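You operate a simulated robot arm through the tools that you are given. There is no shell and no other tool.

Carry out the task below with a simulated robot arm. There is one attempt and no reset: what you move stays moved.

TASK
Get the PHONE source playing on the white channel at a GOOD level.
Fine: its plug in the white socket, mute off, fader at the white line; set the level by the gain knob.

It is judged by the outcome, as a careful person would: the job done as asked, and still so three seconds after it is handed in. It fails if anything else is knocked over, pushed out of place, dropped, spilled or broken.

THE ROBOT
A 6-joint arm with a three-finger gripper, fixed in place. Base frame: the origin is on the floor under the middle of its stand, x ahead of it, y to its left, z up; the work surface is at about z = 775. Readings come in mm, degrees, newtons and seconds.
It reaches about 1213 mm from its shoulder. Its first joint turns from -166.0 to 166.0 degrees. Payload 4.89 kg.
The tool frame sits at the grasp point between the pads (the TCP): z along the fingers, y along the line on which they close. The tips reach 30 mm beyond it. The gripper opens to 164 mm; its body begins 125 mm behind the TCP.
Orientation is that of the tool frame in the base frame, as a unit quaternion [x, y, z, w]. With the fingers straight down and closing along the base's y, the tool's x points along the base's -x, its y along +y and its z along -z.

THE INTERFACE
- The arm moves only by the tool servo_tool. Its argument "deltas" is a list of rows, each a list of 7 numbers: the closure, from 0 (fully open) to 1 (shut), then the shift along the tool's x, y, z in units of 400 mm (1.0 is 400 mm), then the turn, a rotation vector about the tool's x, y, z in units of 120 degrees (1.0 is 120 degrees). In form: [[hand, dx, dy, dz, wx, wy, wz], ...]. A call has 1 to 20 rows; each row is the pose to reach, as a shift and turn from the pose commanded when the call began, along the tool's axes at that moment. A call with a number of a shift or a turn outside -1 to 1 is refused whole. Each row takes 0.2 s and may step no farther than 50 mm and 8.6 degrees from the row before; otherwise, or with a gripper value out of range, the whole call is refused. Where a pose cannot be reached the arm comes as near as it can. A force on the tool above 40 N (or 10 N above the force at the start of the call, whichever is more), or a blocked arm, ends the call early, and 0.2 s more pass. Each finger travels about 108 mm/s and halts on what it meets, pressing with about 35 N; the grip force reading is that of the motor and also rises with nothing between the fingers. The clock runs only during rows and for 0.2 s after the last one: add rows that repeat a pose to give the fingers time. The reply holds the time, the measured pose of the TCP, the force on the tool along the base axes, the opening and the grip force, in the units named above and with some noise, with the torque about the TCP (base axes, N m) and any sound that the robot's microphone picked up.
- Cameras (640 x 400 px; columns grow to the right, rows downward): "scene" is fixed at [48.8, 503.1, 1477]; the picture's right is [-0.69, -0.72, 0.00], its down [-0.50, 0.48, -0.72] and it looks along [0.52, -0.50, -0.70] (base axes); focal length 326 px, centre (320, 200). "wrist" rides on the gripper at [76, -2, -152] in the tool frame; the picture's right is [0.02, 1.00, 0.00], its down [-0.88, 0.02, -0.47] and it looks along [-0.47, 0.01, 0.88] (tool axes); focal length 247 px, centre (320, 200). There is no depth. A picture from a camera that has moved, and an enlarged one, comes with that camera's place and axes in the base frame and with its lens. The place of the scene camera against the robot may be out by one fixed shift of up to 12 mm in any direction.
- get_image(camera): a new picture of that camera. It takes no simulated time.
- raise_lower(by): moves the trunk up (or, below 0, down) by that many mm; the arm rides with it, the base frame stays. It gives what a move gives, with no picture.
- inspect(camera, box): a new picture of the part [left, top, right, bottom] of that camera's present view, enlarged. It takes no simulated time.
- hand_in(): hands the job in; it is judged then, once.

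Places have to be worked out from the pictures, the camera data and where the tool is seen. Open the gripper and draw the arm clear of the work before you hand the job in, unless the task says otherwise.

The tools are called as name(argument=value, ...) on one line, values as JSON. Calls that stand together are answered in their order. servo_tool: Moves the arm, as the interface text tells. Its arguments: {"type":"object","properties":{"deltas":{"type":"array","items":{"type":"array","items":{"type":"number"}}}},"required":["deltas"]} The other tools are called the same way: raise_lower (by) moves the trunk up or down; get_image (camera) takes a picture; inspect (camera, box) takes an enlarged picture of a part of a camera's view; hand_in () hands the job in.

At the start:

```text
time: 0.0
eef_pos: [629.5, 39.0, 1047.0]
orientation: [0.0, 1.0, 0.0, 0.0]
contact_force: [-0.6, 0.0, 0.5]
ft_torque: [-0.02, 0.0, 0.01]
width: 164.3
finger_force: 0.0
trunk travel left (down, up): [-100.0, 290.0]
```

scene: 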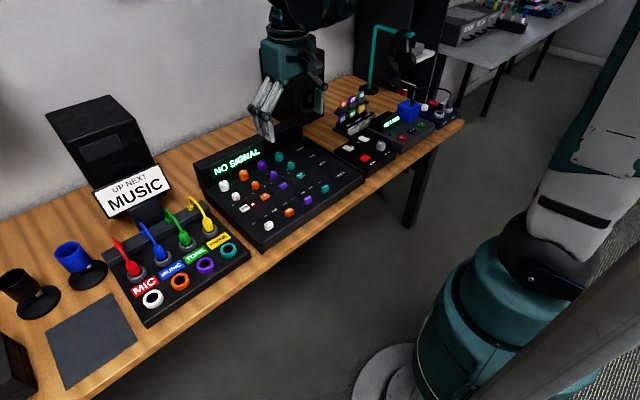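
wrist: 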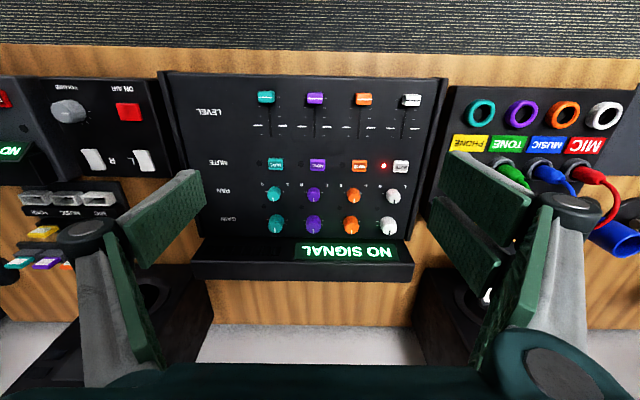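

The scene shows a mixer with coloured channels, a patch box with four plugs parked (MIC red, MUSIC blue, TONE green, PHONE yellow) and four coloured sockets. I'll take enlarged views of both areas before moving.

inspect(camera="scene", box=[90, 180, 270, 330])

inspect(camera="scene", box=[190, 120, 370, 250])

inspect(camera="wrist", box=[160, 70, 450, 290])

inspect(camera="wrist", box=[420, 70, 640, 300])

inspect(camera="scene", box=[320, 20, 480, 180])

```text
2.67 times, centred on (180, 255) of scene
camera zoom: at [48.8, 503.1, 1477.0], right [-0.69, -0.72, 0.0], down [-0.5, 0.48, -0.72], along [0.52, -0.5, -0.7], focal length 870 px, centre (693, 53)
```

zoom: 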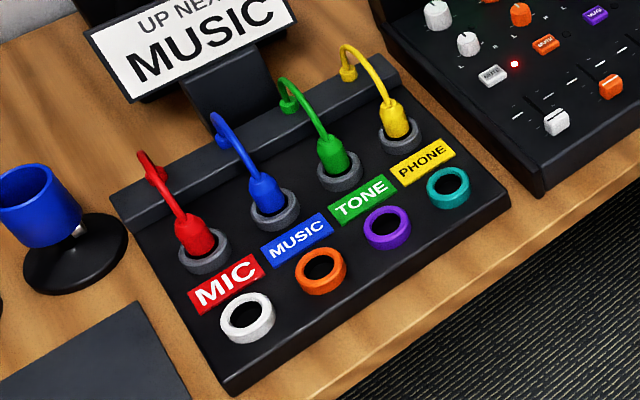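

```text
3.08 times, centred on (280, 185) of scene
camera zoom: at [48.8, 503.1, 1477.0], right [-0.69, -0.72, 0.0], down [-0.5, 0.48, -0.72], along [0.52, -0.5, -0.7], focal length 1004 px, centre (443, 246)
```

zoom: 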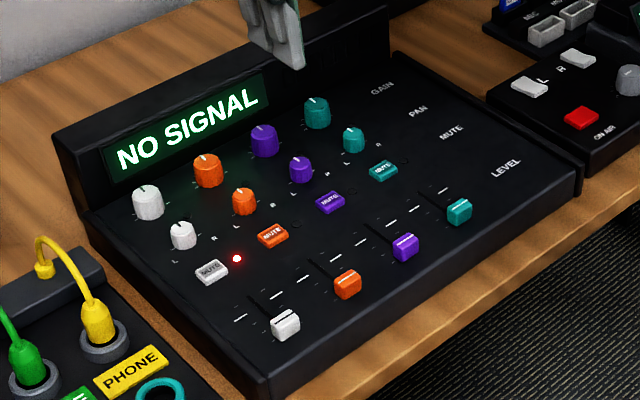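

```text
1.82 times, centred on (305, 180) of wrist
camera zoom: at [553.6, 35.7, 1199.2], right [-0.02, 1.0, 0.0], down [0.88, 0.02, 0.47], along [0.47, 0.01, -0.88], focal length 449 px, centre (347, 236)
```

zoom: 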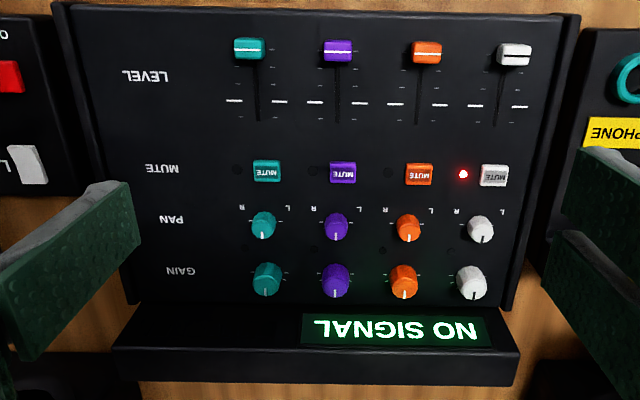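

```text
1.74 times, centred on (530, 185) of wrist
camera zoom: at [553.6, 35.7, 1199.2], right [-0.02, 1.0, 0.0], down [0.88, 0.02, 0.47], along [0.47, 0.01, -0.88], focal length 430 px, centre (-45, 226)
```

zoom: 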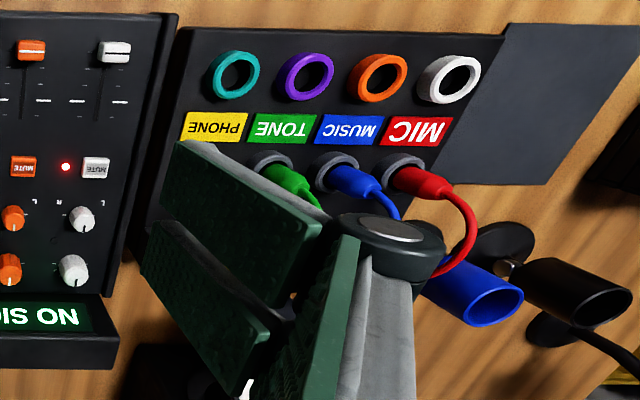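

```text
2.50 times, centred on (400, 100) of scene
camera zoom: at [48.8, 503.1, 1477.0], right [-0.69, -0.72, 0.0], down [-0.5, 0.48, -0.72], along [0.52, -0.5, -0.7], focal length 816 px, centre (120, 450)
```

zoom: 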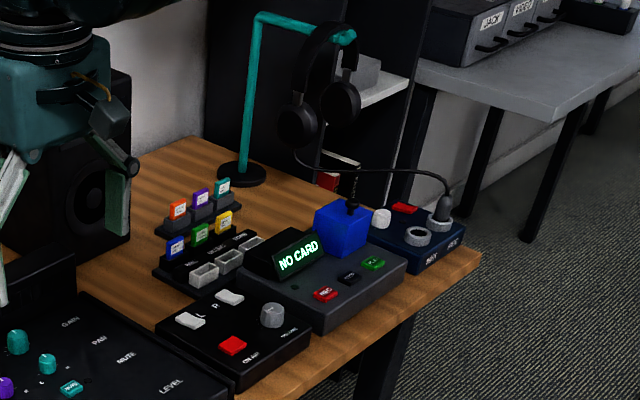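

The wrist view shows the patch box to the robot's left (around y≈450–500, x≈600) and the mixer ahead. The white mute LED is lit red and the white fader is at the bottom, so I'll move the hand over the patch box at a safe height for a better look.

servo_tool(deltas=[[0, 0.03, 0.1, 0, 0, 0, 0], [0, 0.06, 0.2, 0, 0, 0, 0], [0, 0.09, 0.3, 0, 0, 0, 0], [0, 0.12, 0.4, 0, 0, 0, 0], [0, 0.15, 0.5, 0, 0, 0, 0], [0, 0.18, 0.6, 0, 0, 0, 0], [0, 0.21, 0.7, 0, 0, 0, 0], [0, 0.24, 0.8, 0, 0, 0, 0], [0, 0.27, 0.9, 0, 0, 0, 0], [0, 0.3, 1.0, 0, 0, 0, 0]])

get_image(camera="wrist")

get_image(camera="scene")

```text
time: 2.2
eef_pos: [510.4, 437.2, 1048.9]
orientation: [0.001, 1.0, 0.001, 0.0]
contact_force: [0.5, -1.8, 0.3]
ft_torque: [0.16, 0.01, 0.03]
width: 164.0
finger_force: 0.0
trunk travel left (down, up): [-100.0, 290.0]
```

```text
taken
camera wrist: at [433.8, 435.0, 1200.8], right [-0.02, 1.0, 0.0], down [0.88, 0.02, 0.47], along [0.47, 0.01, -0.88], focal length 247 px, centre (320, 200)
```

wrist: 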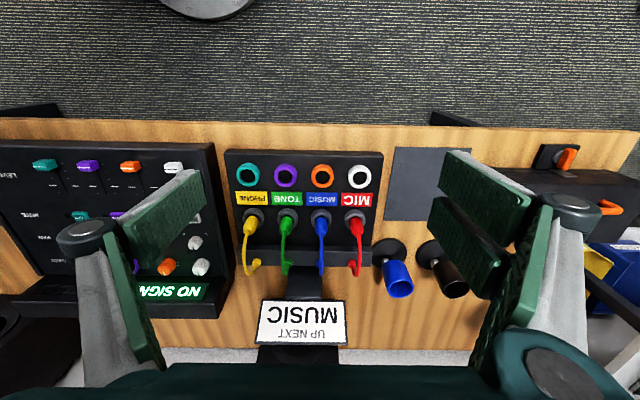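

```text
taken
```

scene: 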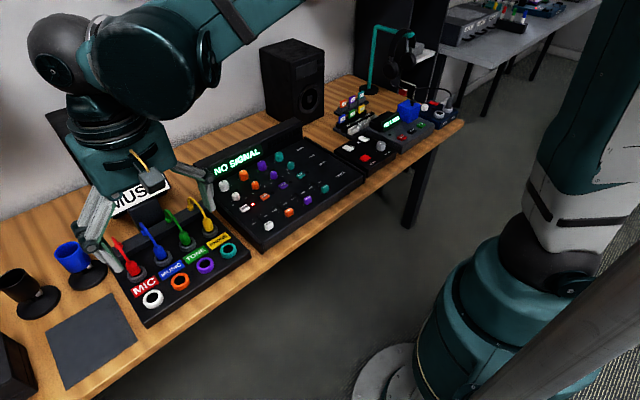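

The whole patch box is in view. I'll enlarge it to measure plug and socket positions accurately.

inspect(camera="wrist", box=[215, 140, 395, 290])

inspect(camera="wrist", box=[60, 140, 640, 400])

inspect(camera="scene", box=[60, 120, 260, 330])

```text
2.67 times, centred on (305, 215) of wrist
camera zoom: at [433.8, 435.0, 1200.8], right [-0.02, 1.0, 0.0], down [0.88, 0.02, 0.47], along [0.47, 0.01, -0.88], focal length 659 px, centre (360, 160)
```

zoom: 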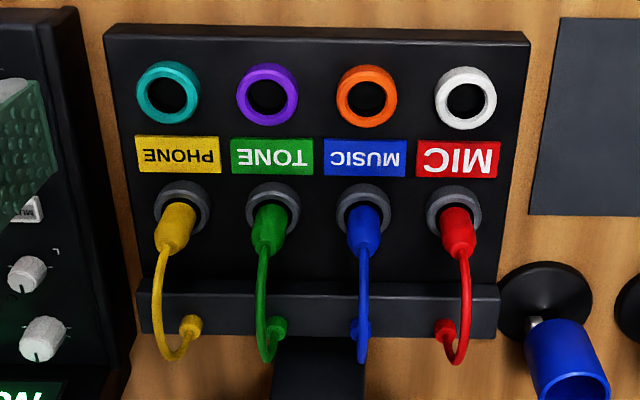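

```text
1.10 times, centred on (350, 270) of wrist
camera zoom: at [433.8, 435.0, 1200.8], right [-0.02, 1.0, 0.0], down [0.88, 0.02, 0.47], along [0.47, 0.01, -0.88], focal length 272 px, centre (287, 123)
```

zoom: 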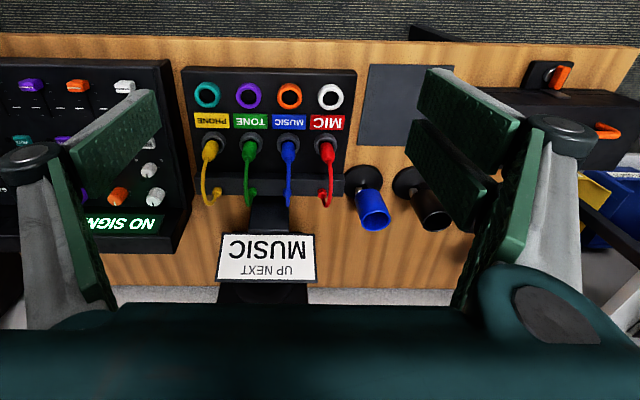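

```text
1.90 times, centred on (160, 225) of scene
camera zoom: at [48.8, 503.1, 1477.0], right [-0.69, -0.72, 0.0], down [-0.5, 0.48, -0.72], along [0.52, -0.5, -0.7], focal length 621 px, centre (625, 152)
```

zoom: 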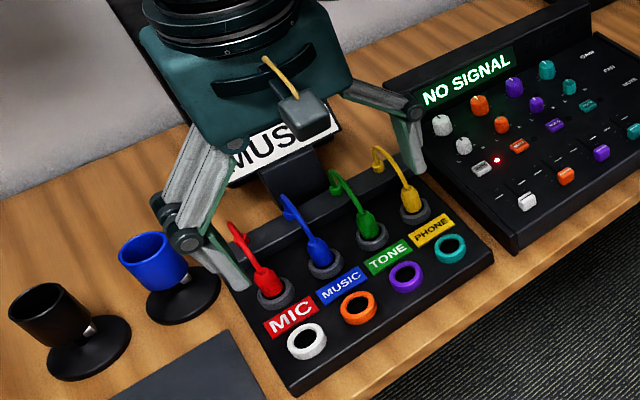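

Triangulating the two wrist views puts the box top at about z≈768, with the yellow plug near (712, 303) and the white socket near (611, 514). Next I'll look closely at the fingers, and test how they close while up here.

servo_tool(deltas=[[0.4, 0, 0, 0, 0, 0, 0], [0.7, 0, 0, 0, 0, 0, 0], [0.7, 0, 0, 0, 0, 0, 0], [0.7, 0, 0, 0, 0, 0, 0]])

get_image(camera="wrist")

inspect(camera="scene", box=[50, 80, 270, 280])

```text
time: 3.2
eef_pos: [509.2, 438.2, 1049.1]
orientation: [0.0, 1.0, 0.0, 0.0]
contact_force: [0.0, 0.6, 0.6]
ft_torque: [-0.02, -0.04, 0.02]
width: 49.3
finger_force: 0.1
trunk travel left (down, up): [-100.0, 290.0]
```

```text
taken
camera wrist: at [433.3, 435.6, 1200.6], right [-0.02, 1.0, 0.0], down [0.88, 0.02, 0.47], along [0.47, 0.01, -0.88], focal length 247 px, centre (320, 200)
```

wrist: 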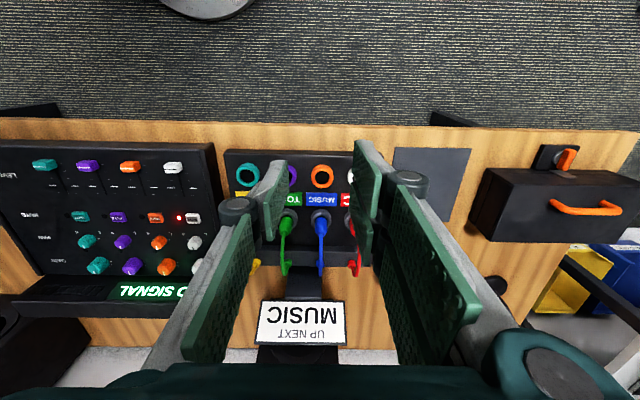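

```text
2.00 times, centred on (160, 180) of scene
camera zoom: at [48.8, 503.1, 1477.0], right [-0.69, -0.72, 0.0], down [-0.5, 0.48, -0.72], along [0.52, -0.5, -0.7], focal length 652 px, centre (640, 240)
```

zoom: 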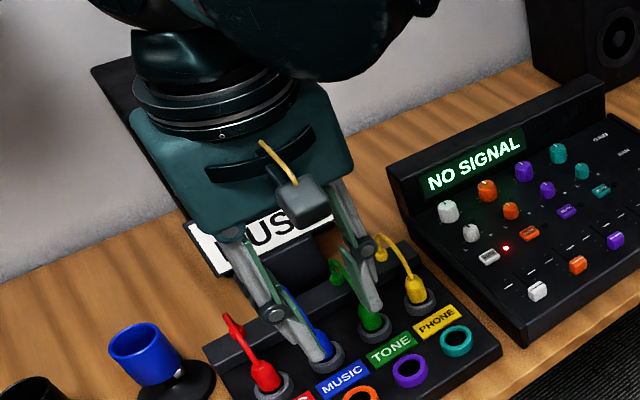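

The opening follows 164·(1−closure). I'll enlarge the finger view to see how wide the pads are and how they sit.

inspect(camera="wrist", box=[180, 130, 500, 380])

```text
1.60 times, centred on (340, 255) of wrist
camera zoom: at [433.3, 435.6, 1200.6], right [-0.02, 1.0, 0.0], down [0.88, 0.02, 0.47], along [0.47, 0.01, -0.88], focal length 395 px, centre (288, 112)
```

zoom: 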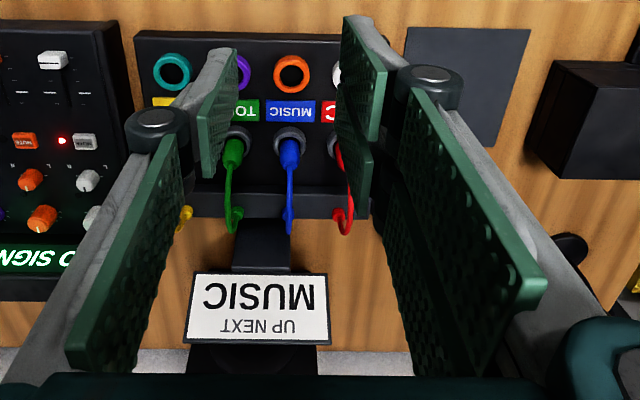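

The thumb pad is about 26 mm wide on the −y side, with two fingers side by side on the +y side and only a small gap between them. I'll now move above the yellow plug at about z=960 with the hand part-closed and check the alignment.

servo_tool(deltas=[[0.72, -0.085, -0.056, 0.03, 0, 0, 0], [0.72, -0.17, -0.112, 0.06, 0, 0, 0], [0.72, -0.255, -0.168, 0.1, 0, 0, 0], [0.72, -0.34, -0.224, 0.14, 0, 0, 0], [0.72, -0.425, -0.28, 0.18, 0, 0, 0], [0.72, -0.5075, -0.3375, 0.2225, 0, 0, 0], [0.72, -0.5075, -0.3375, 0.2225, 0, 0, 0]])

get_image(camera="wrist")

get_image(camera="scene")

```text
time: 4.8
eef_pos: [712.6, 306.3, 959.6]
orientation: [0.0, 1.0, 0.0, 0.0]
contact_force: [0.1, 1.3, 0.1]
ft_torque: [-0.11, -0.02, -0.01]
width: 45.8
finger_force: 0.0
trunk travel left (down, up): [-100.0, 290.0]
```

```text
taken
camera wrist: at [636.8, 303.4, 1112.2], right [-0.02, 1.0, 0.0], down [0.88, 0.02, 0.47], along [0.47, 0.01, -0.88], focal length 247 px, centre (320, 200)
```

wrist: 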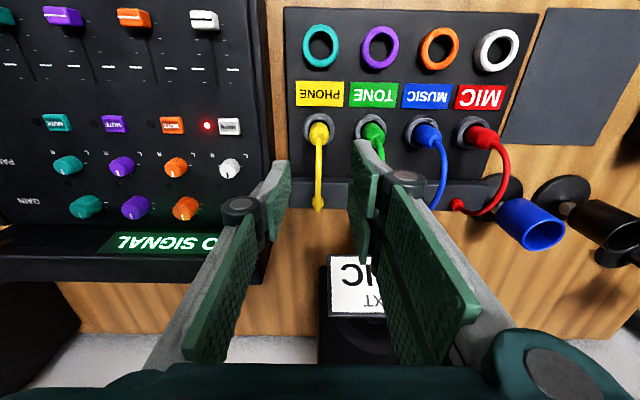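

```text
taken
```

scene: 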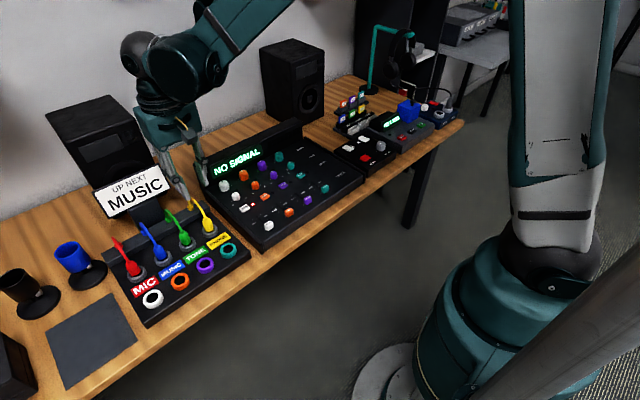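

The plug is seen between the fingers. I'll zoom in for a precise fix on the ring and plug position.

inspect(camera="wrist", box=[250, 60, 410, 230])

inspect(camera="wrist", box=[0, 0, 290, 290])

```text
2.35 times, centred on (330, 145) of wrist
camera zoom: at [636.8, 303.4, 1112.2], right [-0.02, 1.0, 0.0], down [0.88, 0.02, 0.47], along [0.47, 0.01, -0.88], focal length 581 px, centre (296, 329)
```

zoom: 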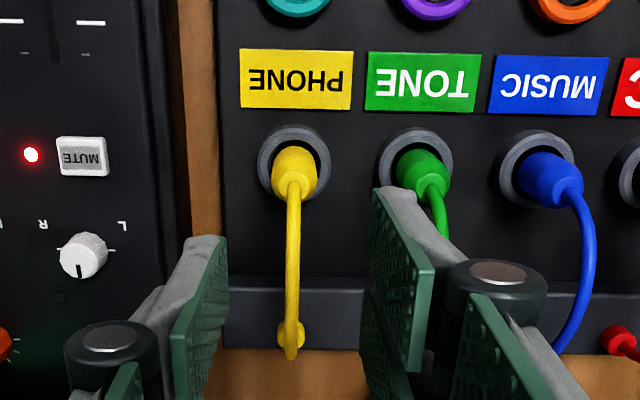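

```text
1.38 times, centred on (145, 145) of wrist
camera zoom: at [636.8, 303.4, 1112.2], right [-0.02, 1.0, 0.0], down [0.88, 0.02, 0.47], along [0.47, 0.01, -0.88], focal length 341 px, centre (561, 276)
```

zoom: 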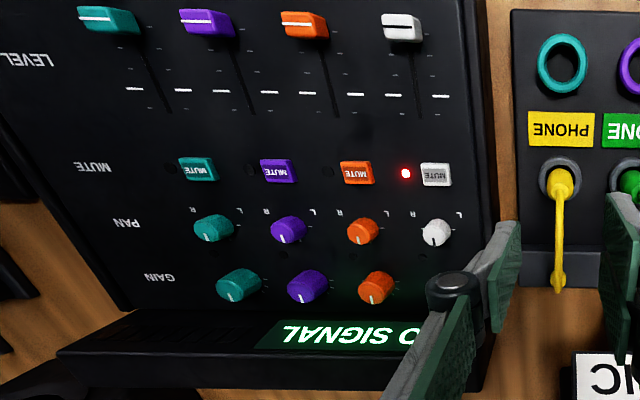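

Refined fix: yellow plug axis ≈ (709, 303.5), plug top z≈816, ring top ≈775. The finger centre is about 2.5 mm too far +y, so I'll correct that, narrow the opening to about 38 mm and descend part way, then re-check.

servo_tool(deltas=[[0.77, 0.008, -0.006, 0.06, 0, 0, 0], [0.77, 0.008, -0.006, 0.12, 0, 0, 0], [0.77, 0.008, -0.006, 0.18, 0, 0, 0], [0.77, 0.008, -0.006, 0.24, 0, 0, 0], [0.77, 0.008, -0.006, 0.24, 0, 0, 0]])

get_image(camera="wrist")

inspect(camera="scene", box=[100, 120, 280, 270])

```text
time: 6.0
eef_pos: [709.5, 301.2, 862.1]
orientation: [0.001, 1.0, 0.0, 0.0]
contact_force: [0.1, 0.0, -0.8]
ft_torque: [0.0, 0.03, -0.02]
width: 37.7
finger_force: 0.1
trunk travel left (down, up): [-100.0, 290.0]
```

```text
taken
camera wrist: at [634.7, 299.5, 1013.3], right [-0.02, 1.0, 0.0], down [0.88, 0.02, 0.47], along [0.47, 0.01, -0.88], focal length 247 px, centre (320, 200)
```

wrist: 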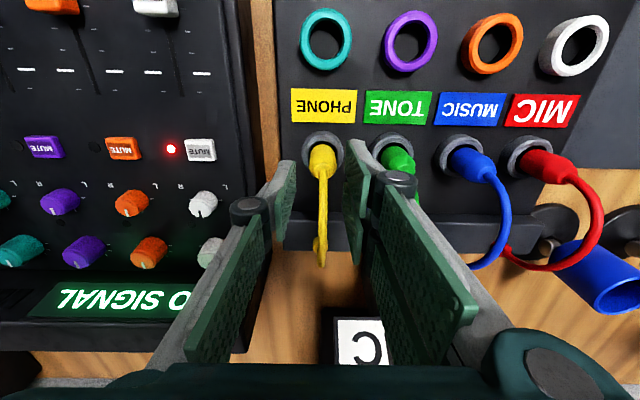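

```text
2.67 times, centred on (190, 195) of scene
camera zoom: at [48.8, 503.1, 1477.0], right [-0.69, -0.72, 0.0], down [-0.5, 0.48, -0.72], along [0.52, -0.5, -0.7], focal length 870 px, centre (667, 213)
```

zoom: 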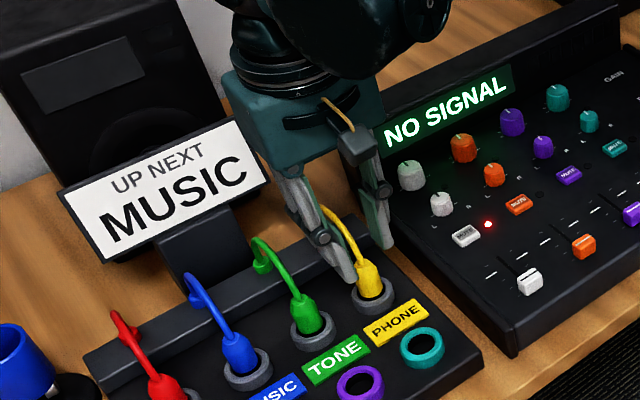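

inspect(camera="wrist", box=[250, 110, 410, 280])

```text
2.35 times, centred on (330, 195) of wrist
camera zoom: at [634.7, 299.5, 1013.3], right [-0.02, 1.0, 0.0], down [0.88, 0.02, 0.47], along [0.47, 0.01, -0.88], focal length 581 px, centre (296, 212)
```

zoom: 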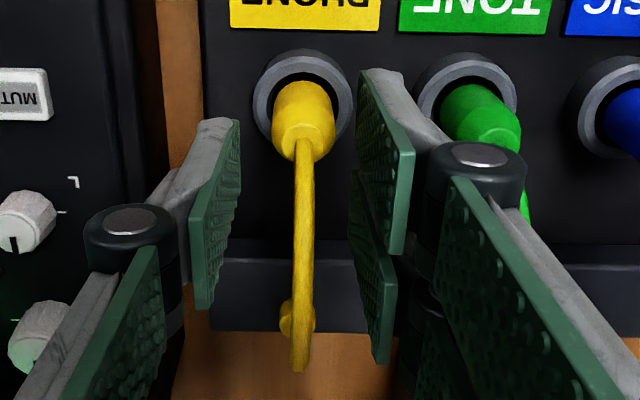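

The plug is centred between the thumb and the two fingers to within about 2 mm. I'll descend 48 mm so the tips sit just above the ring, and check before closing.

servo_tool(deltas=[[0.77, 0.001, 0.004, 0.04, 0, 0, 0], [0.77, 0.001, 0.004, 0.08, 0, 0, 0], [0.77, 0.001, 0.004, 0.12, 0, 0, 0], [0.77, 0.001, 0.004, 0.12, 0, 0, 0]])

inspect(camera="wrist", box=[220, 110, 420, 310])

inspect(camera="scene", box=[130, 150, 270, 260])

```text
time: 7.0
eef_pos: [708.0, 303.3, 813.3]
orientation: [0.0, 1.0, 0.0, 0.0]
contact_force: [1.6, 0.7, 0.4]
ft_torque: [0.03, -0.02, -0.05]
width: 37.7
finger_force: 0.0
trunk travel left (down, up): [-100.0, 290.0]
```

```text
2.00 times, centred on (320, 210) of wrist
camera zoom: at [633.3, 301.1, 965.6], right [-0.02, 1.0, 0.0], down [0.88, 0.02, 0.47], along [0.47, 0.01, -0.88], focal length 494 px, centre (320, 180)
```

zoom: 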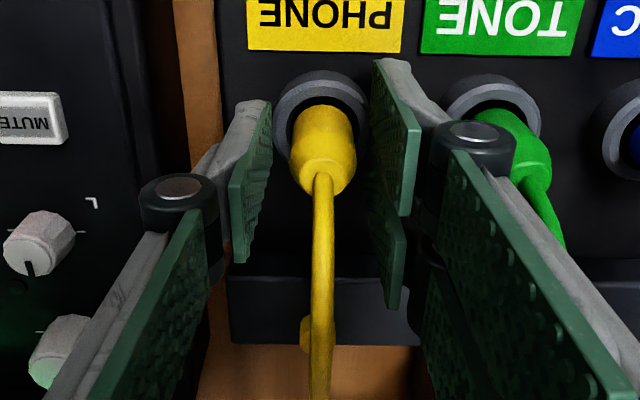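

```text
3.64 times, centred on (200, 205) of scene
camera zoom: at [48.8, 503.1, 1477.0], right [-0.69, -0.72, 0.0], down [-0.5, 0.48, -0.72], along [0.52, -0.5, -0.7], focal length 1186 px, centre (756, 182)
```

zoom: 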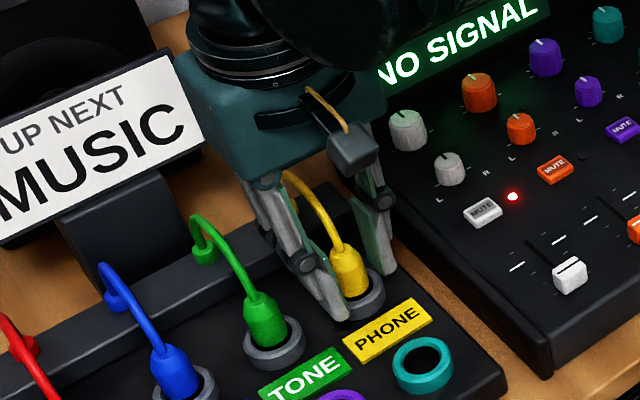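

The plug sits between the pads with no contact force. Closing now on the plug.

servo_tool(deltas=[[0.9, 0, 0, 0, 0, 0, 0], [0.95, 0, 0, 0, 0, 0, 0], [0.95, 0, 0, 0, 0, 0, 0], [0.95, 0, 0, 0, 0, 0, 0]])

inspect(camera="wrist", box=[220, 110, 420, 310])

```text
time: 8.0
eef_pos: [709.8, 304.2, 814.3]
orientation: [0.0, 1.0, 0.0, 0.0]
contact_force: [0.3, 0.5, 1.0]
ft_torque: [0.02, -0.03, -0.01]
width: 23.5
finger_force: 34.6
trunk travel left (down, up): [-100.0, 290.0]
```

```text
2.00 times, centred on (320, 210) of wrist
camera zoom: at [633.4, 301.1, 965.7], right [-0.02, 1.0, 0.0], down [0.88, 0.02, 0.47], along [0.47, 0.01, -0.88], focal length 494 px, centre (320, 180)
```

zoom: 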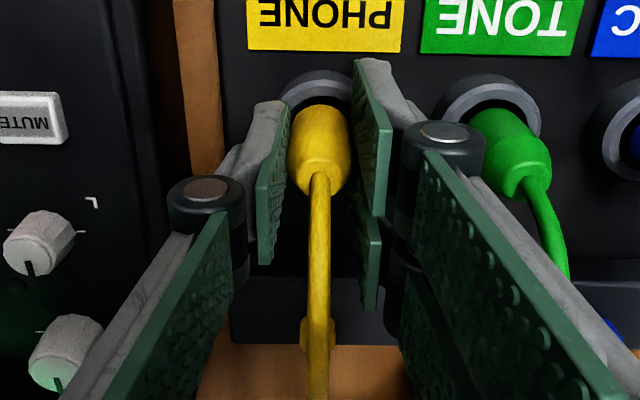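

The plug is gripped (width 23.5 mm, 34.6 N). I'll pull straight up in small steps.

servo_tool(deltas=[[0.95, 0, 0, -0.02, 0, 0, 0], [0.95, 0, 0, -0.04, 0, 0, 0], [0.95, 0, 0, -0.06, 0, 0, 0], [0.95, 0, 0, -0.08, 0, 0, 0], [0.95, 0, 0, -0.11, 0, 0, 0], [0.95, 0, 0, -0.14, 0, 0, 0], [0.95, 0, 0, -0.17, 0, 0, 0], [0.95, 0, 0, -0.2, 0, 0, 0]])

get_image(camera="wrist")

inspect(camera="scene", box=[100, 120, 280, 270])

```text
time: 9.8
eef_pos: [709.2, 301.8, 894.8]
orientation: [0.0, 1.0, 0.001, 0.0]
contact_force: [0.1, 0.0, -1.1]
ft_torque: [-0.01, 0.06, -0.01]
width: 23.4
finger_force: 34.9
trunk travel left (down, up): [-100.0, 290.0]
```

```text
taken
camera wrist: at [633.4, 299.7, 1046.1], right [-0.02, 1.0, 0.0], down [0.88, 0.02, 0.47], along [0.47, 0.01, -0.88], focal length 247 px, centre (320, 200)
```

wrist: 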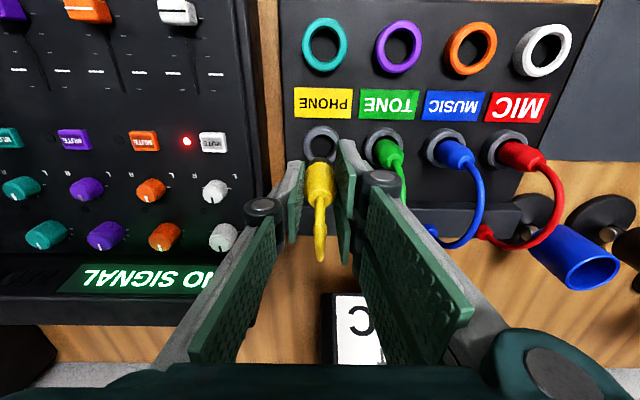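

```text
2.67 times, centred on (190, 195) of scene
camera zoom: at [48.8, 503.1, 1477.0], right [-0.69, -0.72, 0.0], down [-0.5, 0.48, -0.72], along [0.52, -0.5, -0.7], focal length 870 px, centre (667, 213)
```

zoom: 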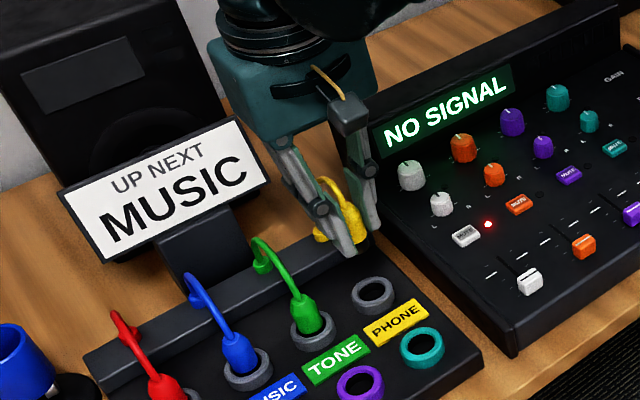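

The plug is out and held firmly, with the force near zero. I'll carry it at this height, first toward the robot and then along +y to above the white socket.

servo_tool(deltas=[[0.95, 0.08, 0, 0, 0, 0, 0], [0.95, 0.16, 0, 0, 0, 0, 0], [0.95, 0.24, 0, 0, 0, 0, 0], [0.95, 0.24, 0.09, 0, 0, 0, 0], [0.95, 0.24, 0.18, 0, 0, 0, 0], [0.95, 0.24, 0.27, 0, 0, 0, 0], [0.95, 0.24, 0.36, 0, 0, 0, 0], [0.95, 0.24, 0.45, 0, 0, 0, 0], [0.95, 0.24, 0.525, 0, 0, 0, 0], [0.95, 0.24, 0.525, 0, 0, 0, 0], [0.95, 0.24, 0.525, 0, 0, 0, 0]])

get_image(camera="wrist")

inspect(camera="wrist", box=[240, 80, 400, 280])

inspect(camera="scene", box=[80, 150, 280, 330])

```text
time: 12.2
eef_pos: [613.8, 512.6, 895.6]
orientation: [0.0, 1.0, 0.0, -0.001]
contact_force: [0.4, 0.5, -0.3]
ft_torque: [-0.05, 0.02, -0.02]
width: 23.3
finger_force: 34.6
trunk travel left (down, up): [-100.0, 290.0]
```

```text
taken
camera wrist: at [536.7, 510.2, 1048.4], right [-0.02, 1.0, 0.0], down [0.88, 0.02, 0.47], along [0.47, 0.01, -0.88], focal length 247 px, centre (320, 200)
```

wrist: 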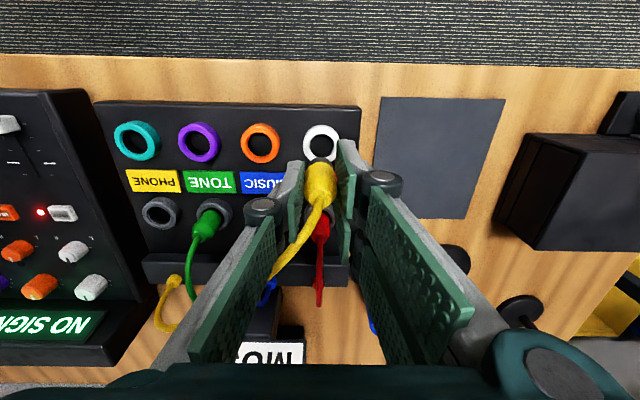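

```text
2.00 times, centred on (320, 180) of wrist
camera zoom: at [536.7, 510.2, 1048.4], right [-0.02, 1.0, 0.0], down [0.88, 0.02, 0.47], along [0.47, 0.01, -0.88], focal length 494 px, centre (320, 240)
```

zoom: 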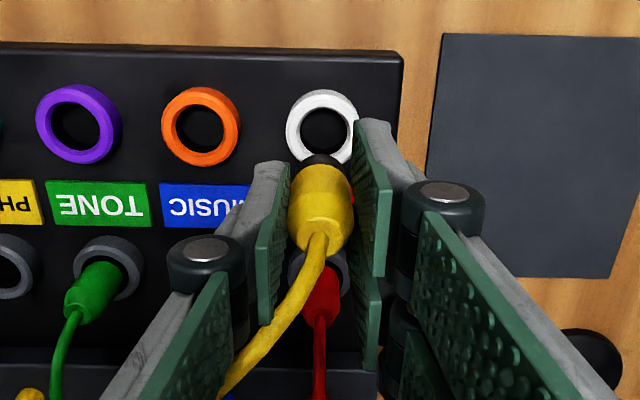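

```text
2.22 times, centred on (180, 240) of scene
camera zoom: at [48.8, 503.1, 1477.0], right [-0.69, -0.72, 0.0], down [-0.5, 0.48, -0.72], along [0.52, -0.5, -0.7], focal length 725 px, centre (631, 111)
```

zoom: 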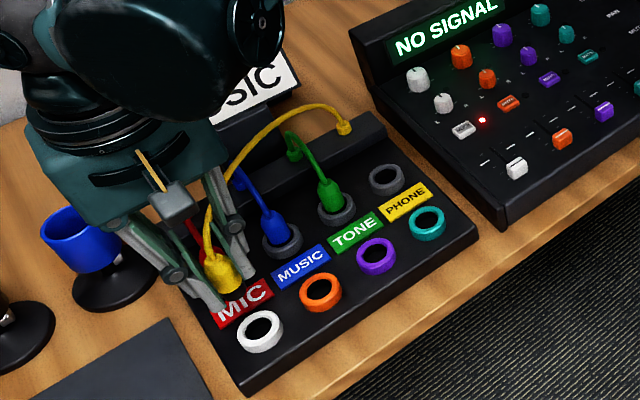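

The white ring appears at the same pixel (≈322,144) where the empty yellow ring sat before, so plug and socket are aligned within ~2 mm. I'll descend 45 mm, look again, then insert.

servo_tool(deltas=[[0.95, 0, 0, 0.04, 0, 0, 0], [0.95, 0, 0, 0.08, 0, 0, 0], [0.95, 0, 0, 0.11, 0, 0, 0], [0.95, 0, 0, 0.11, 0, 0, 0]])

inspect(camera="wrist", box=[240, 80, 400, 280])

inspect(camera="scene", box=[90, 190, 230, 330])

```text
time: 13.2
eef_pos: [612.8, 512.4, 851.2]
orientation: [-0.001, 1.0, 0.0, 0.0]
contact_force: [0.7, 0.6, 0.0]
ft_torque: [0.01, -0.02, 0.0]
width: 22.8
finger_force: 34.8
trunk travel left (down, up): [-100.0, 290.0]
```

```text
2.00 times, centred on (320, 180) of wrist
camera zoom: at [537.2, 510.1, 1003.2], right [-0.02, 1.0, 0.0], down [0.88, 0.02, 0.47], along [0.47, 0.01, -0.88], focal length 494 px, centre (320, 240)
```

zoom: 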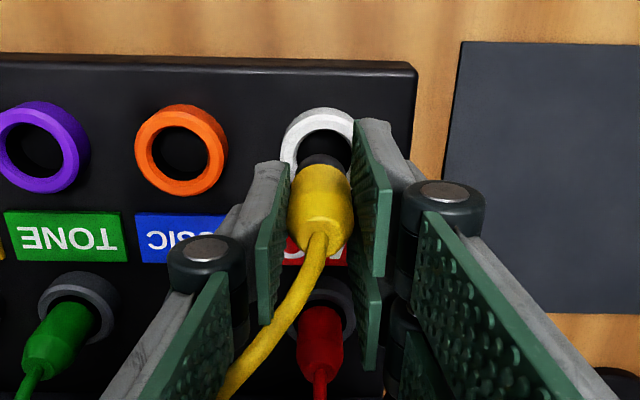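

```text
2.86 times, centred on (160, 260) of scene
camera zoom: at [48.8, 503.1, 1477.0], right [-0.69, -0.72, 0.0], down [-0.5, 0.48, -0.72], along [0.52, -0.5, -0.7], focal length 932 px, centre (777, 29)
```

zoom: 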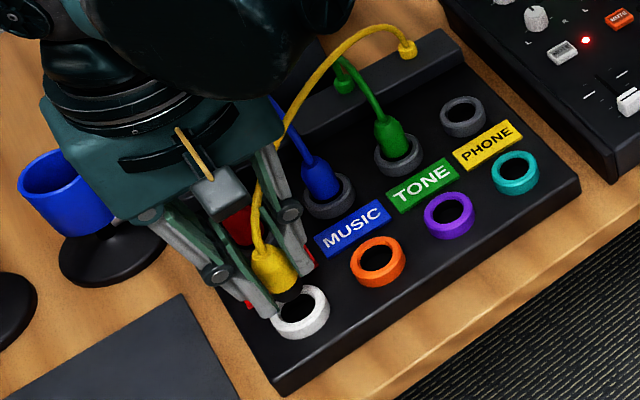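

The pin is right over the white socket hole. I'll insert slowly in small steps, watching force.

servo_tool(deltas=[[0.95, 0, 0, 0.015, 0, 0, 0], [0.95, 0, 0, 0.03, 0, 0, 0], [0.95, 0, 0, 0.045, 0, 0, 0], [0.95, 0, 0, 0.06, 0, 0, 0], [0.95, 0, 0, 0.07, 0, 0, 0], [0.95, 0, 0, 0.08, 0, 0, 0], [0.95, 0, 0, 0.08, 0, 0, 0]])

inspect(camera="wrist", box=[240, 80, 400, 280])

inspect(camera="scene", box=[90, 190, 230, 330])

```text
time: 14.8
eef_pos: [613.8, 512.4, 818.2]
orientation: [0.0, 1.0, 0.0, 0.0]
contact_force: [-0.1, 0.3, -0.6]
ft_torque: [0.02, 0.02, -0.01]
width: 23.0
finger_force: 34.5
trunk travel left (down, up): [-100.0, 290.0]
```

```text
2.00 times, centred on (320, 180) of wrist
camera zoom: at [537.8, 510.1, 970.4], right [-0.02, 1.0, 0.0], down [0.88, 0.02, 0.47], along [0.47, 0.01, -0.88], focal length 494 px, centre (320, 240)
```

zoom: 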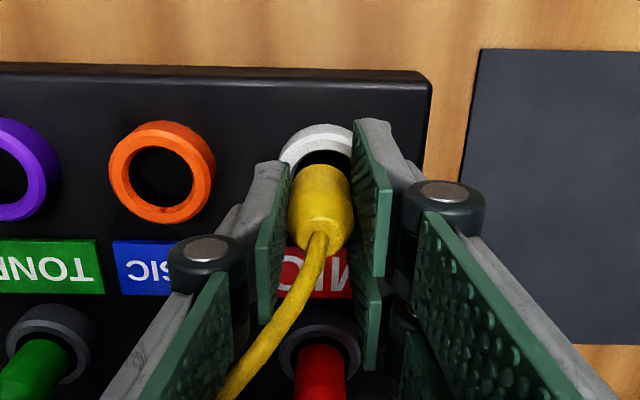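

```text
2.86 times, centred on (160, 260) of scene
camera zoom: at [48.8, 503.1, 1477.0], right [-0.69, -0.72, 0.0], down [-0.5, 0.48, -0.72], along [0.52, -0.5, -0.7], focal length 932 px, centre (777, 29)
```

zoom: 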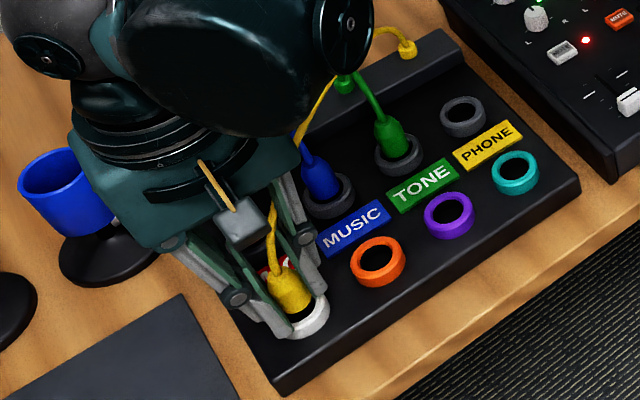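

No resistance so far and the pin is in the socket. I'll press down a few millimetres more to seat it until I feel the bottom.

servo_tool(deltas=[[0.95, 0, 0, 0.005, 0, 0, 0], [0.95, 0, 0, 0.01, 0, 0, 0], [0.95, 0, 0, 0.015, 0, 0, 0], [0.95, 0, 0, 0.015, 0, 0, 0]])

inspect(camera="wrist", box=[240, 80, 400, 280])

inspect(camera="scene", box=[190, 120, 370, 250])

```text
time: 15.8
eef_pos: [614.5, 512.1, 813.4]
orientation: [0.0, 1.0, 0.001, 0.001]
contact_force: [0.6, 0.8, 16.8]
ft_torque: [-0.02, -0.11, -0.01]
width: 23.4
finger_force: 35.0
trunk travel left (down, up): [-100.0, 290.0]
```

```text
2.00 times, centred on (320, 180) of wrist
camera zoom: at [537.5, 510.1, 965.4], right [-0.02, 1.0, 0.0], down [0.88, 0.02, 0.47], along [0.47, 0.01, -0.88], focal length 494 px, centre (320, 240)
```

zoom: 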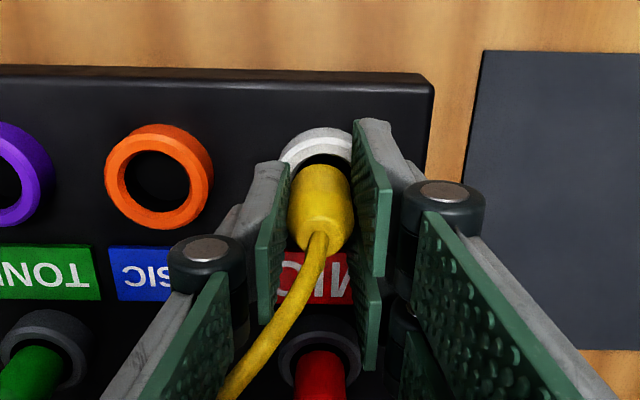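

```text
3.08 times, centred on (280, 185) of scene
camera zoom: at [48.8, 503.1, 1477.0], right [-0.69, -0.72, 0.0], down [-0.5, 0.48, -0.72], along [0.52, -0.5, -0.7], focal length 1004 px, centre (443, 246)
```

zoom: 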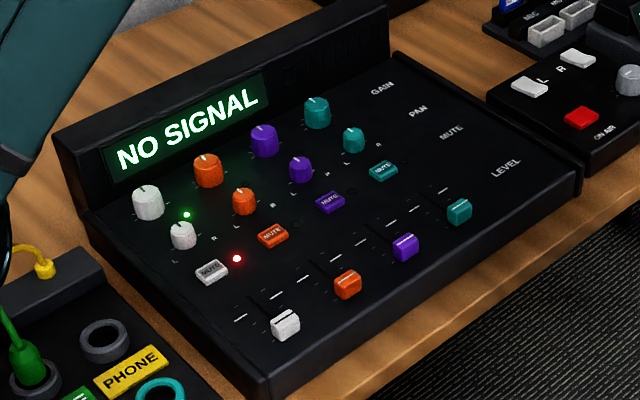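

The plug is seated (17 N at the bottom), and a green signal LED has lit on the white channel. I'll open the fingers moderately and lift straight up.

servo_tool(deltas=[[0.85, 0, 0, 0, 0, 0, 0], [0.74, 0, 0, 0, 0, 0, 0], [0.74, 0, 0, 0, 0, 0, 0], [0.74, 0, 0, -0.03, 0, 0, 0], [0.74, 0, 0, -0.08, 0, 0, 0], [0.74, 0, 0, -0.15, 0, 0, 0], [0.74, 0, 0, -0.24, 0, 0, 0], [0.74, 0, 0, -0.33, 0, 0, 0], [0.74, 0, 0, -0.33, 0, 0, 0]])

get_image(camera="wrist")

inspect(camera="scene", box=[80, 150, 280, 330])

```text
time: 17.8
eef_pos: [613.1, 513.9, 943.9]
orientation: [0.001, 1.0, 0.0, 0.0]
contact_force: [-0.3, -0.1, 0.7]
ft_torque: [0.0, -0.02, 0.0]
width: 42.8
finger_force: 0.0
trunk travel left (down, up): [-100.0, 290.0]
```

```text
taken
camera wrist: at [537.0, 510.6, 1096.5], right [-0.02, 1.0, 0.0], down [0.88, 0.02, 0.47], along [0.47, 0.01, -0.88], focal length 247 px, centre (320, 200)
```

wrist: 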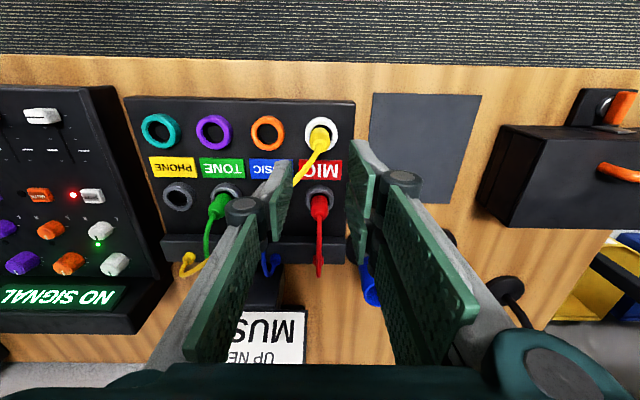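

```text
2.22 times, centred on (180, 240) of scene
camera zoom: at [48.8, 503.1, 1477.0], right [-0.69, -0.72, 0.0], down [-0.5, 0.48, -0.72], along [0.52, -0.5, -0.7], focal length 725 px, centre (631, 111)
```

zoom: 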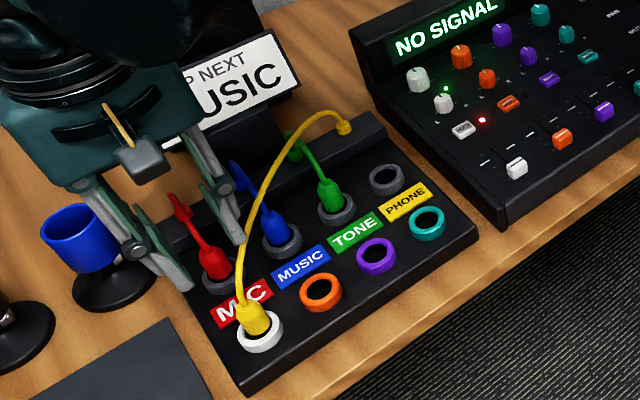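

The phone plug stands in the white socket and all other plugs are undisturbed. For the mixer (white mute ≈ (706,184,778), white fader ≈ (592,179,784), line at x≈642, gain knob ≈ (818,178)), I'll raise the hand, move over the mute button, close the hand, and turn it 90° so the two fingers lie across y.

servo_tool(deltas=[[0.74, 0, 0, -0.07, 0, 0, 0], [0.74, 0, 0, -0.14, 0, 0, 0], [0.8, -0.02, -0.075, -0.14, 0, 0, 0.0682], [0.85, -0.0425, -0.15, -0.14, 0, 0, 0.1364], [0.9, -0.0635, -0.225, -0.14, 0, 0, 0.2045], [0.95, -0.0845, -0.3, -0.14, 0, 0, 0.2727], [1, -0.1055, -0.375, -0.14, 0, 0, 0.3409], [1, -0.127, -0.45, -0.14, 0, 0, 0.4091], [1, -0.148, -0.525, -0.14, 0, 0, 0.4773], [1, -0.169, -0.6, -0.14, 0, 0, 0.5455], [1, -0.19, -0.675, -0.14, 0, 0, 0.6136], [1, -0.211, -0.75, -0.14, 0, 0, 0.6818], [1, -0.2325, -0.825, -0.14, 0, 0, 0.75], [1, -0.2325, -0.825, -0.14, 0, 0, 0.75], [1, -0.2325, -0.825, -0.14, 0, 0, 0.75]])

get_image(camera="wrist")

get_image(camera="scene")

```text
time: 21.0
eef_pos: [706.4, 179.9, 1000.6]
orientation: [0.708, 0.707, 0.0, 0.0]
contact_force: [-0.9, -0.4, 0.7]
ft_torque: [0.0, -0.02, 0.05]
width: 0.0
finger_force: 35.0
trunk travel left (down, up): [-100.0, 290.0]
```

```text
taken
camera wrist: at [704.9, 256.6, 1152.7], right [1.0, 0.02, 0.0], down [0.02, -0.88, 0.47], along [0.01, -0.47, -0.88], focal length 247 px, centre (320, 200)
```

wrist: 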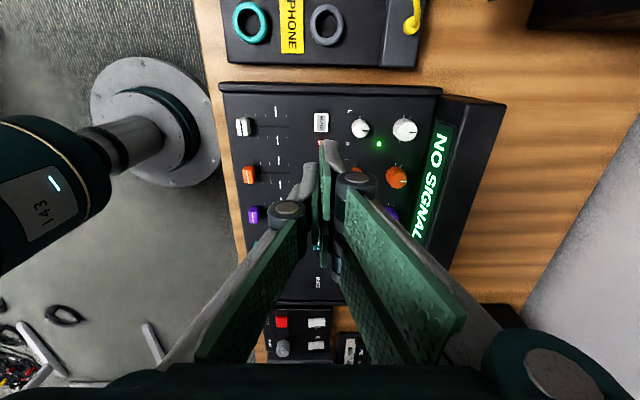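

```text
taken
```

scene: 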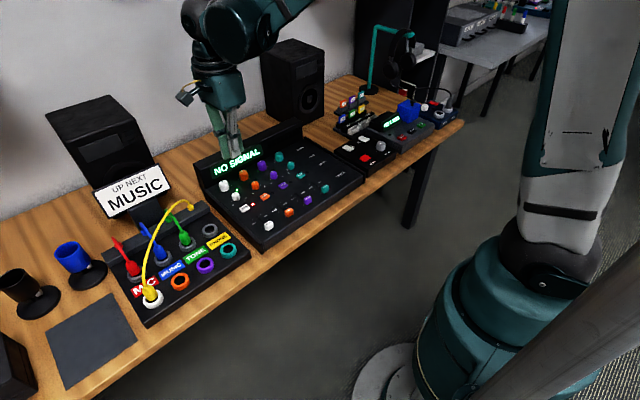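

The rotation worked. Zooming in on the white channel to measure fader, line, mute and gain positions from this view.

inspect(camera="wrist", box=[210, 75, 470, 235])

inspect(camera="scene", box=[190, 120, 370, 250])

```text
2.46 times, centred on (340, 155) of wrist
camera zoom: at [704.9, 256.6, 1152.7], right [1.0, 0.02, 0.0], down [0.02, -0.88, 0.47], along [0.01, -0.47, -0.88], focal length 608 px, centre (271, 311)
```

zoom: 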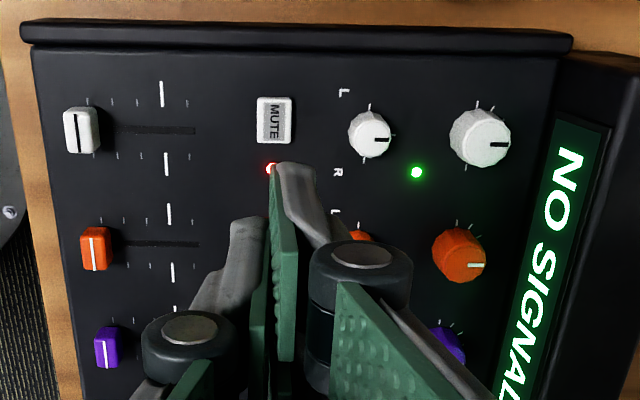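

```text
3.08 times, centred on (280, 185) of scene
camera zoom: at [48.8, 503.1, 1477.0], right [-0.69, -0.72, 0.0], down [-0.5, 0.48, -0.72], along [0.52, -0.5, -0.7], focal length 1004 px, centre (443, 246)
```

zoom: 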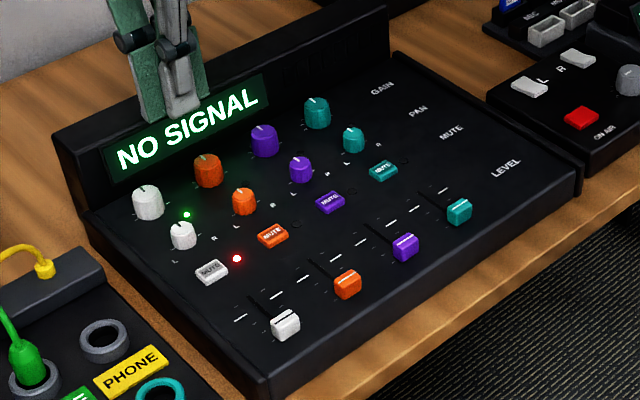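

From this view: mute ≈ (707,187), fader ≈ (593.6,179), white line at x≈640.5, gain knob ≈ (824,181) with pointer near 12 o'clock. I'll lower the closed fingertips to just above the mute button.

servo_tool(deltas=[[1, 0.0125, 0, 0.085, 0, 0, 0], [1, 0.0125, 0, 0.17, 0, 0, 0], [1, 0.0125, 0, 0.255, 0, 0, 0], [1, 0.0125, 0, 0.34, 0, 0, 0], [1, 0.0125, 0, 0.425, 0, 0, 0], [1, 0.0125, 0, 0.425, 0, 0, 0]])

get_image(camera="wrist")

inspect(camera="scene", box=[190, 120, 370, 250])

```text
time: 22.4
eef_pos: [705.7, 185.2, 829.8]
orientation: [0.707, 0.707, 0.0, 0.001]
contact_force: [-0.1, -0.1, -0.7]
ft_torque: [0.02, 0.0, -0.01]
width: 0.0
finger_force: 34.7
trunk travel left (down, up): [-100.0, 290.0]
```

```text
taken
camera wrist: at [704.5, 262.5, 982.2], right [1.0, 0.02, 0.0], down [0.02, -0.88, 0.47], along [0.01, -0.47, -0.88], focal length 247 px, centre (320, 200)
```

wrist: 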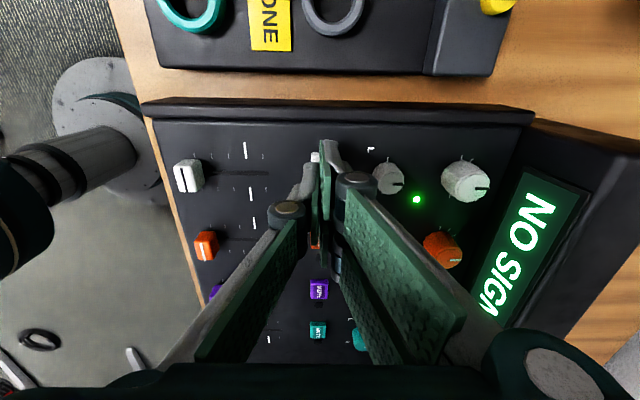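

```text
3.08 times, centred on (280, 185) of scene
camera zoom: at [48.8, 503.1, 1477.0], right [-0.69, -0.72, 0.0], down [-0.5, 0.48, -0.72], along [0.52, -0.5, -0.7], focal length 1004 px, centre (443, 246)
```

zoom: 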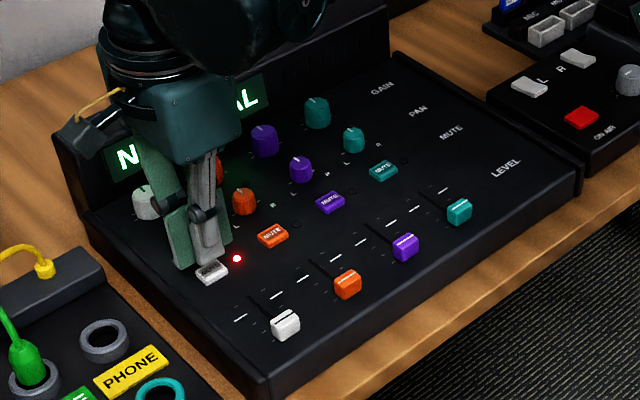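

The fingertips hover over the mute button with the pan knob clear. I'll press down gradually in small steps.

servo_tool(deltas=[[1, 0, 0, 0.02, 0, 0, 0], [1, 0, 0, 0.035, 0, 0, 0], [1, 0, 0, 0.045, 0, 0, 0], [1, 0, 0, 0.05, 0, 0, 0], [1, 0, 0, 0.05, 0, 0, 0]])

inspect(camera="scene", box=[220, 180, 290, 235])

```text
time: 23.6
eef_pos: [707.3, 187.8, 809.4]
orientation: [0.708, 0.707, 0.0, -0.001]
contact_force: [-0.6, 0.2, 0.2]
ft_torque: [-0.01, 0.0, -0.06]
width: 0.0
finger_force: 35.0
trunk travel left (down, up): [-100.0, 290.0]
```

```text
7.27 times, centred on (255, 208) of scene
camera zoom: at [48.8, 503.1, 1477.0], right [-0.69, -0.72, 0.0], down [-0.5, 0.48, -0.72], along [0.52, -0.5, -0.7], focal length 2373 px, centre (793, 146)
```

zoom: 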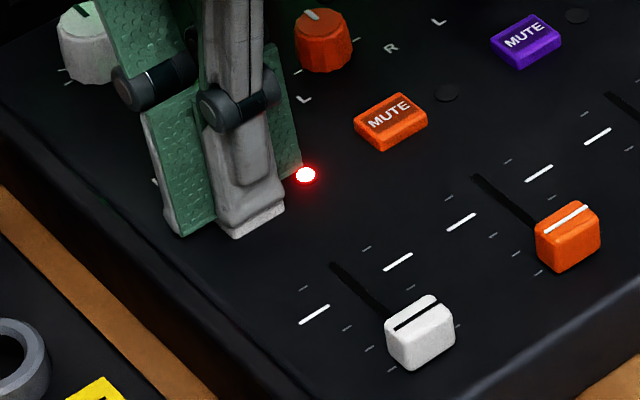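

No contact yet at tips z≈779. I'll continue pressing in 1.5–2 mm steps.

servo_tool(deltas=[[1, 0, 0, 0.004, 0, 0, 0], [1, 0, 0, 0.008, 0, 0, 0], [1, 0, 0, 0.012, 0, 0, 0], [1, 0, 0, 0.012, 0, 0, 0]])

inspect(camera="scene", box=[220, 180, 290, 235])

```text
time: 24.6
eef_pos: [706.3, 186.4, 804.9]
orientation: [0.707, 0.707, 0.0, -0.001]
contact_force: [0.6, 1.9, 3.4]
ft_torque: [0.04, 0.01, -0.02]
width: 6.3
finger_force: 45.0
trunk travel left (down, up): [-100.0, 290.0]
heard: click
```

```text
7.27 times, centred on (255, 208) of scene
camera zoom: at [48.8, 503.1, 1477.0], right [-0.69, -0.72, 0.0], down [-0.5, 0.48, -0.72], along [0.52, -0.5, -0.7], focal length 2373 px, centre (793, 146)
```

zoom: 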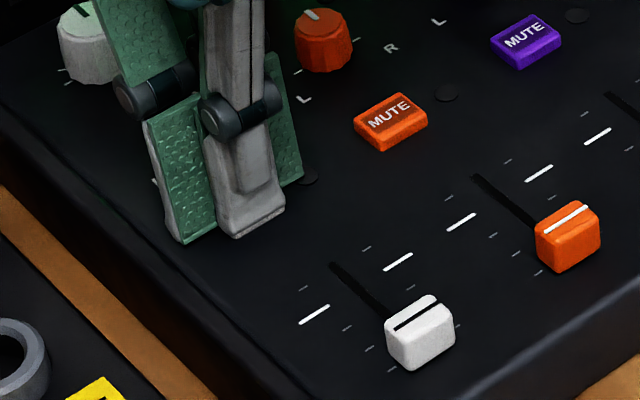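

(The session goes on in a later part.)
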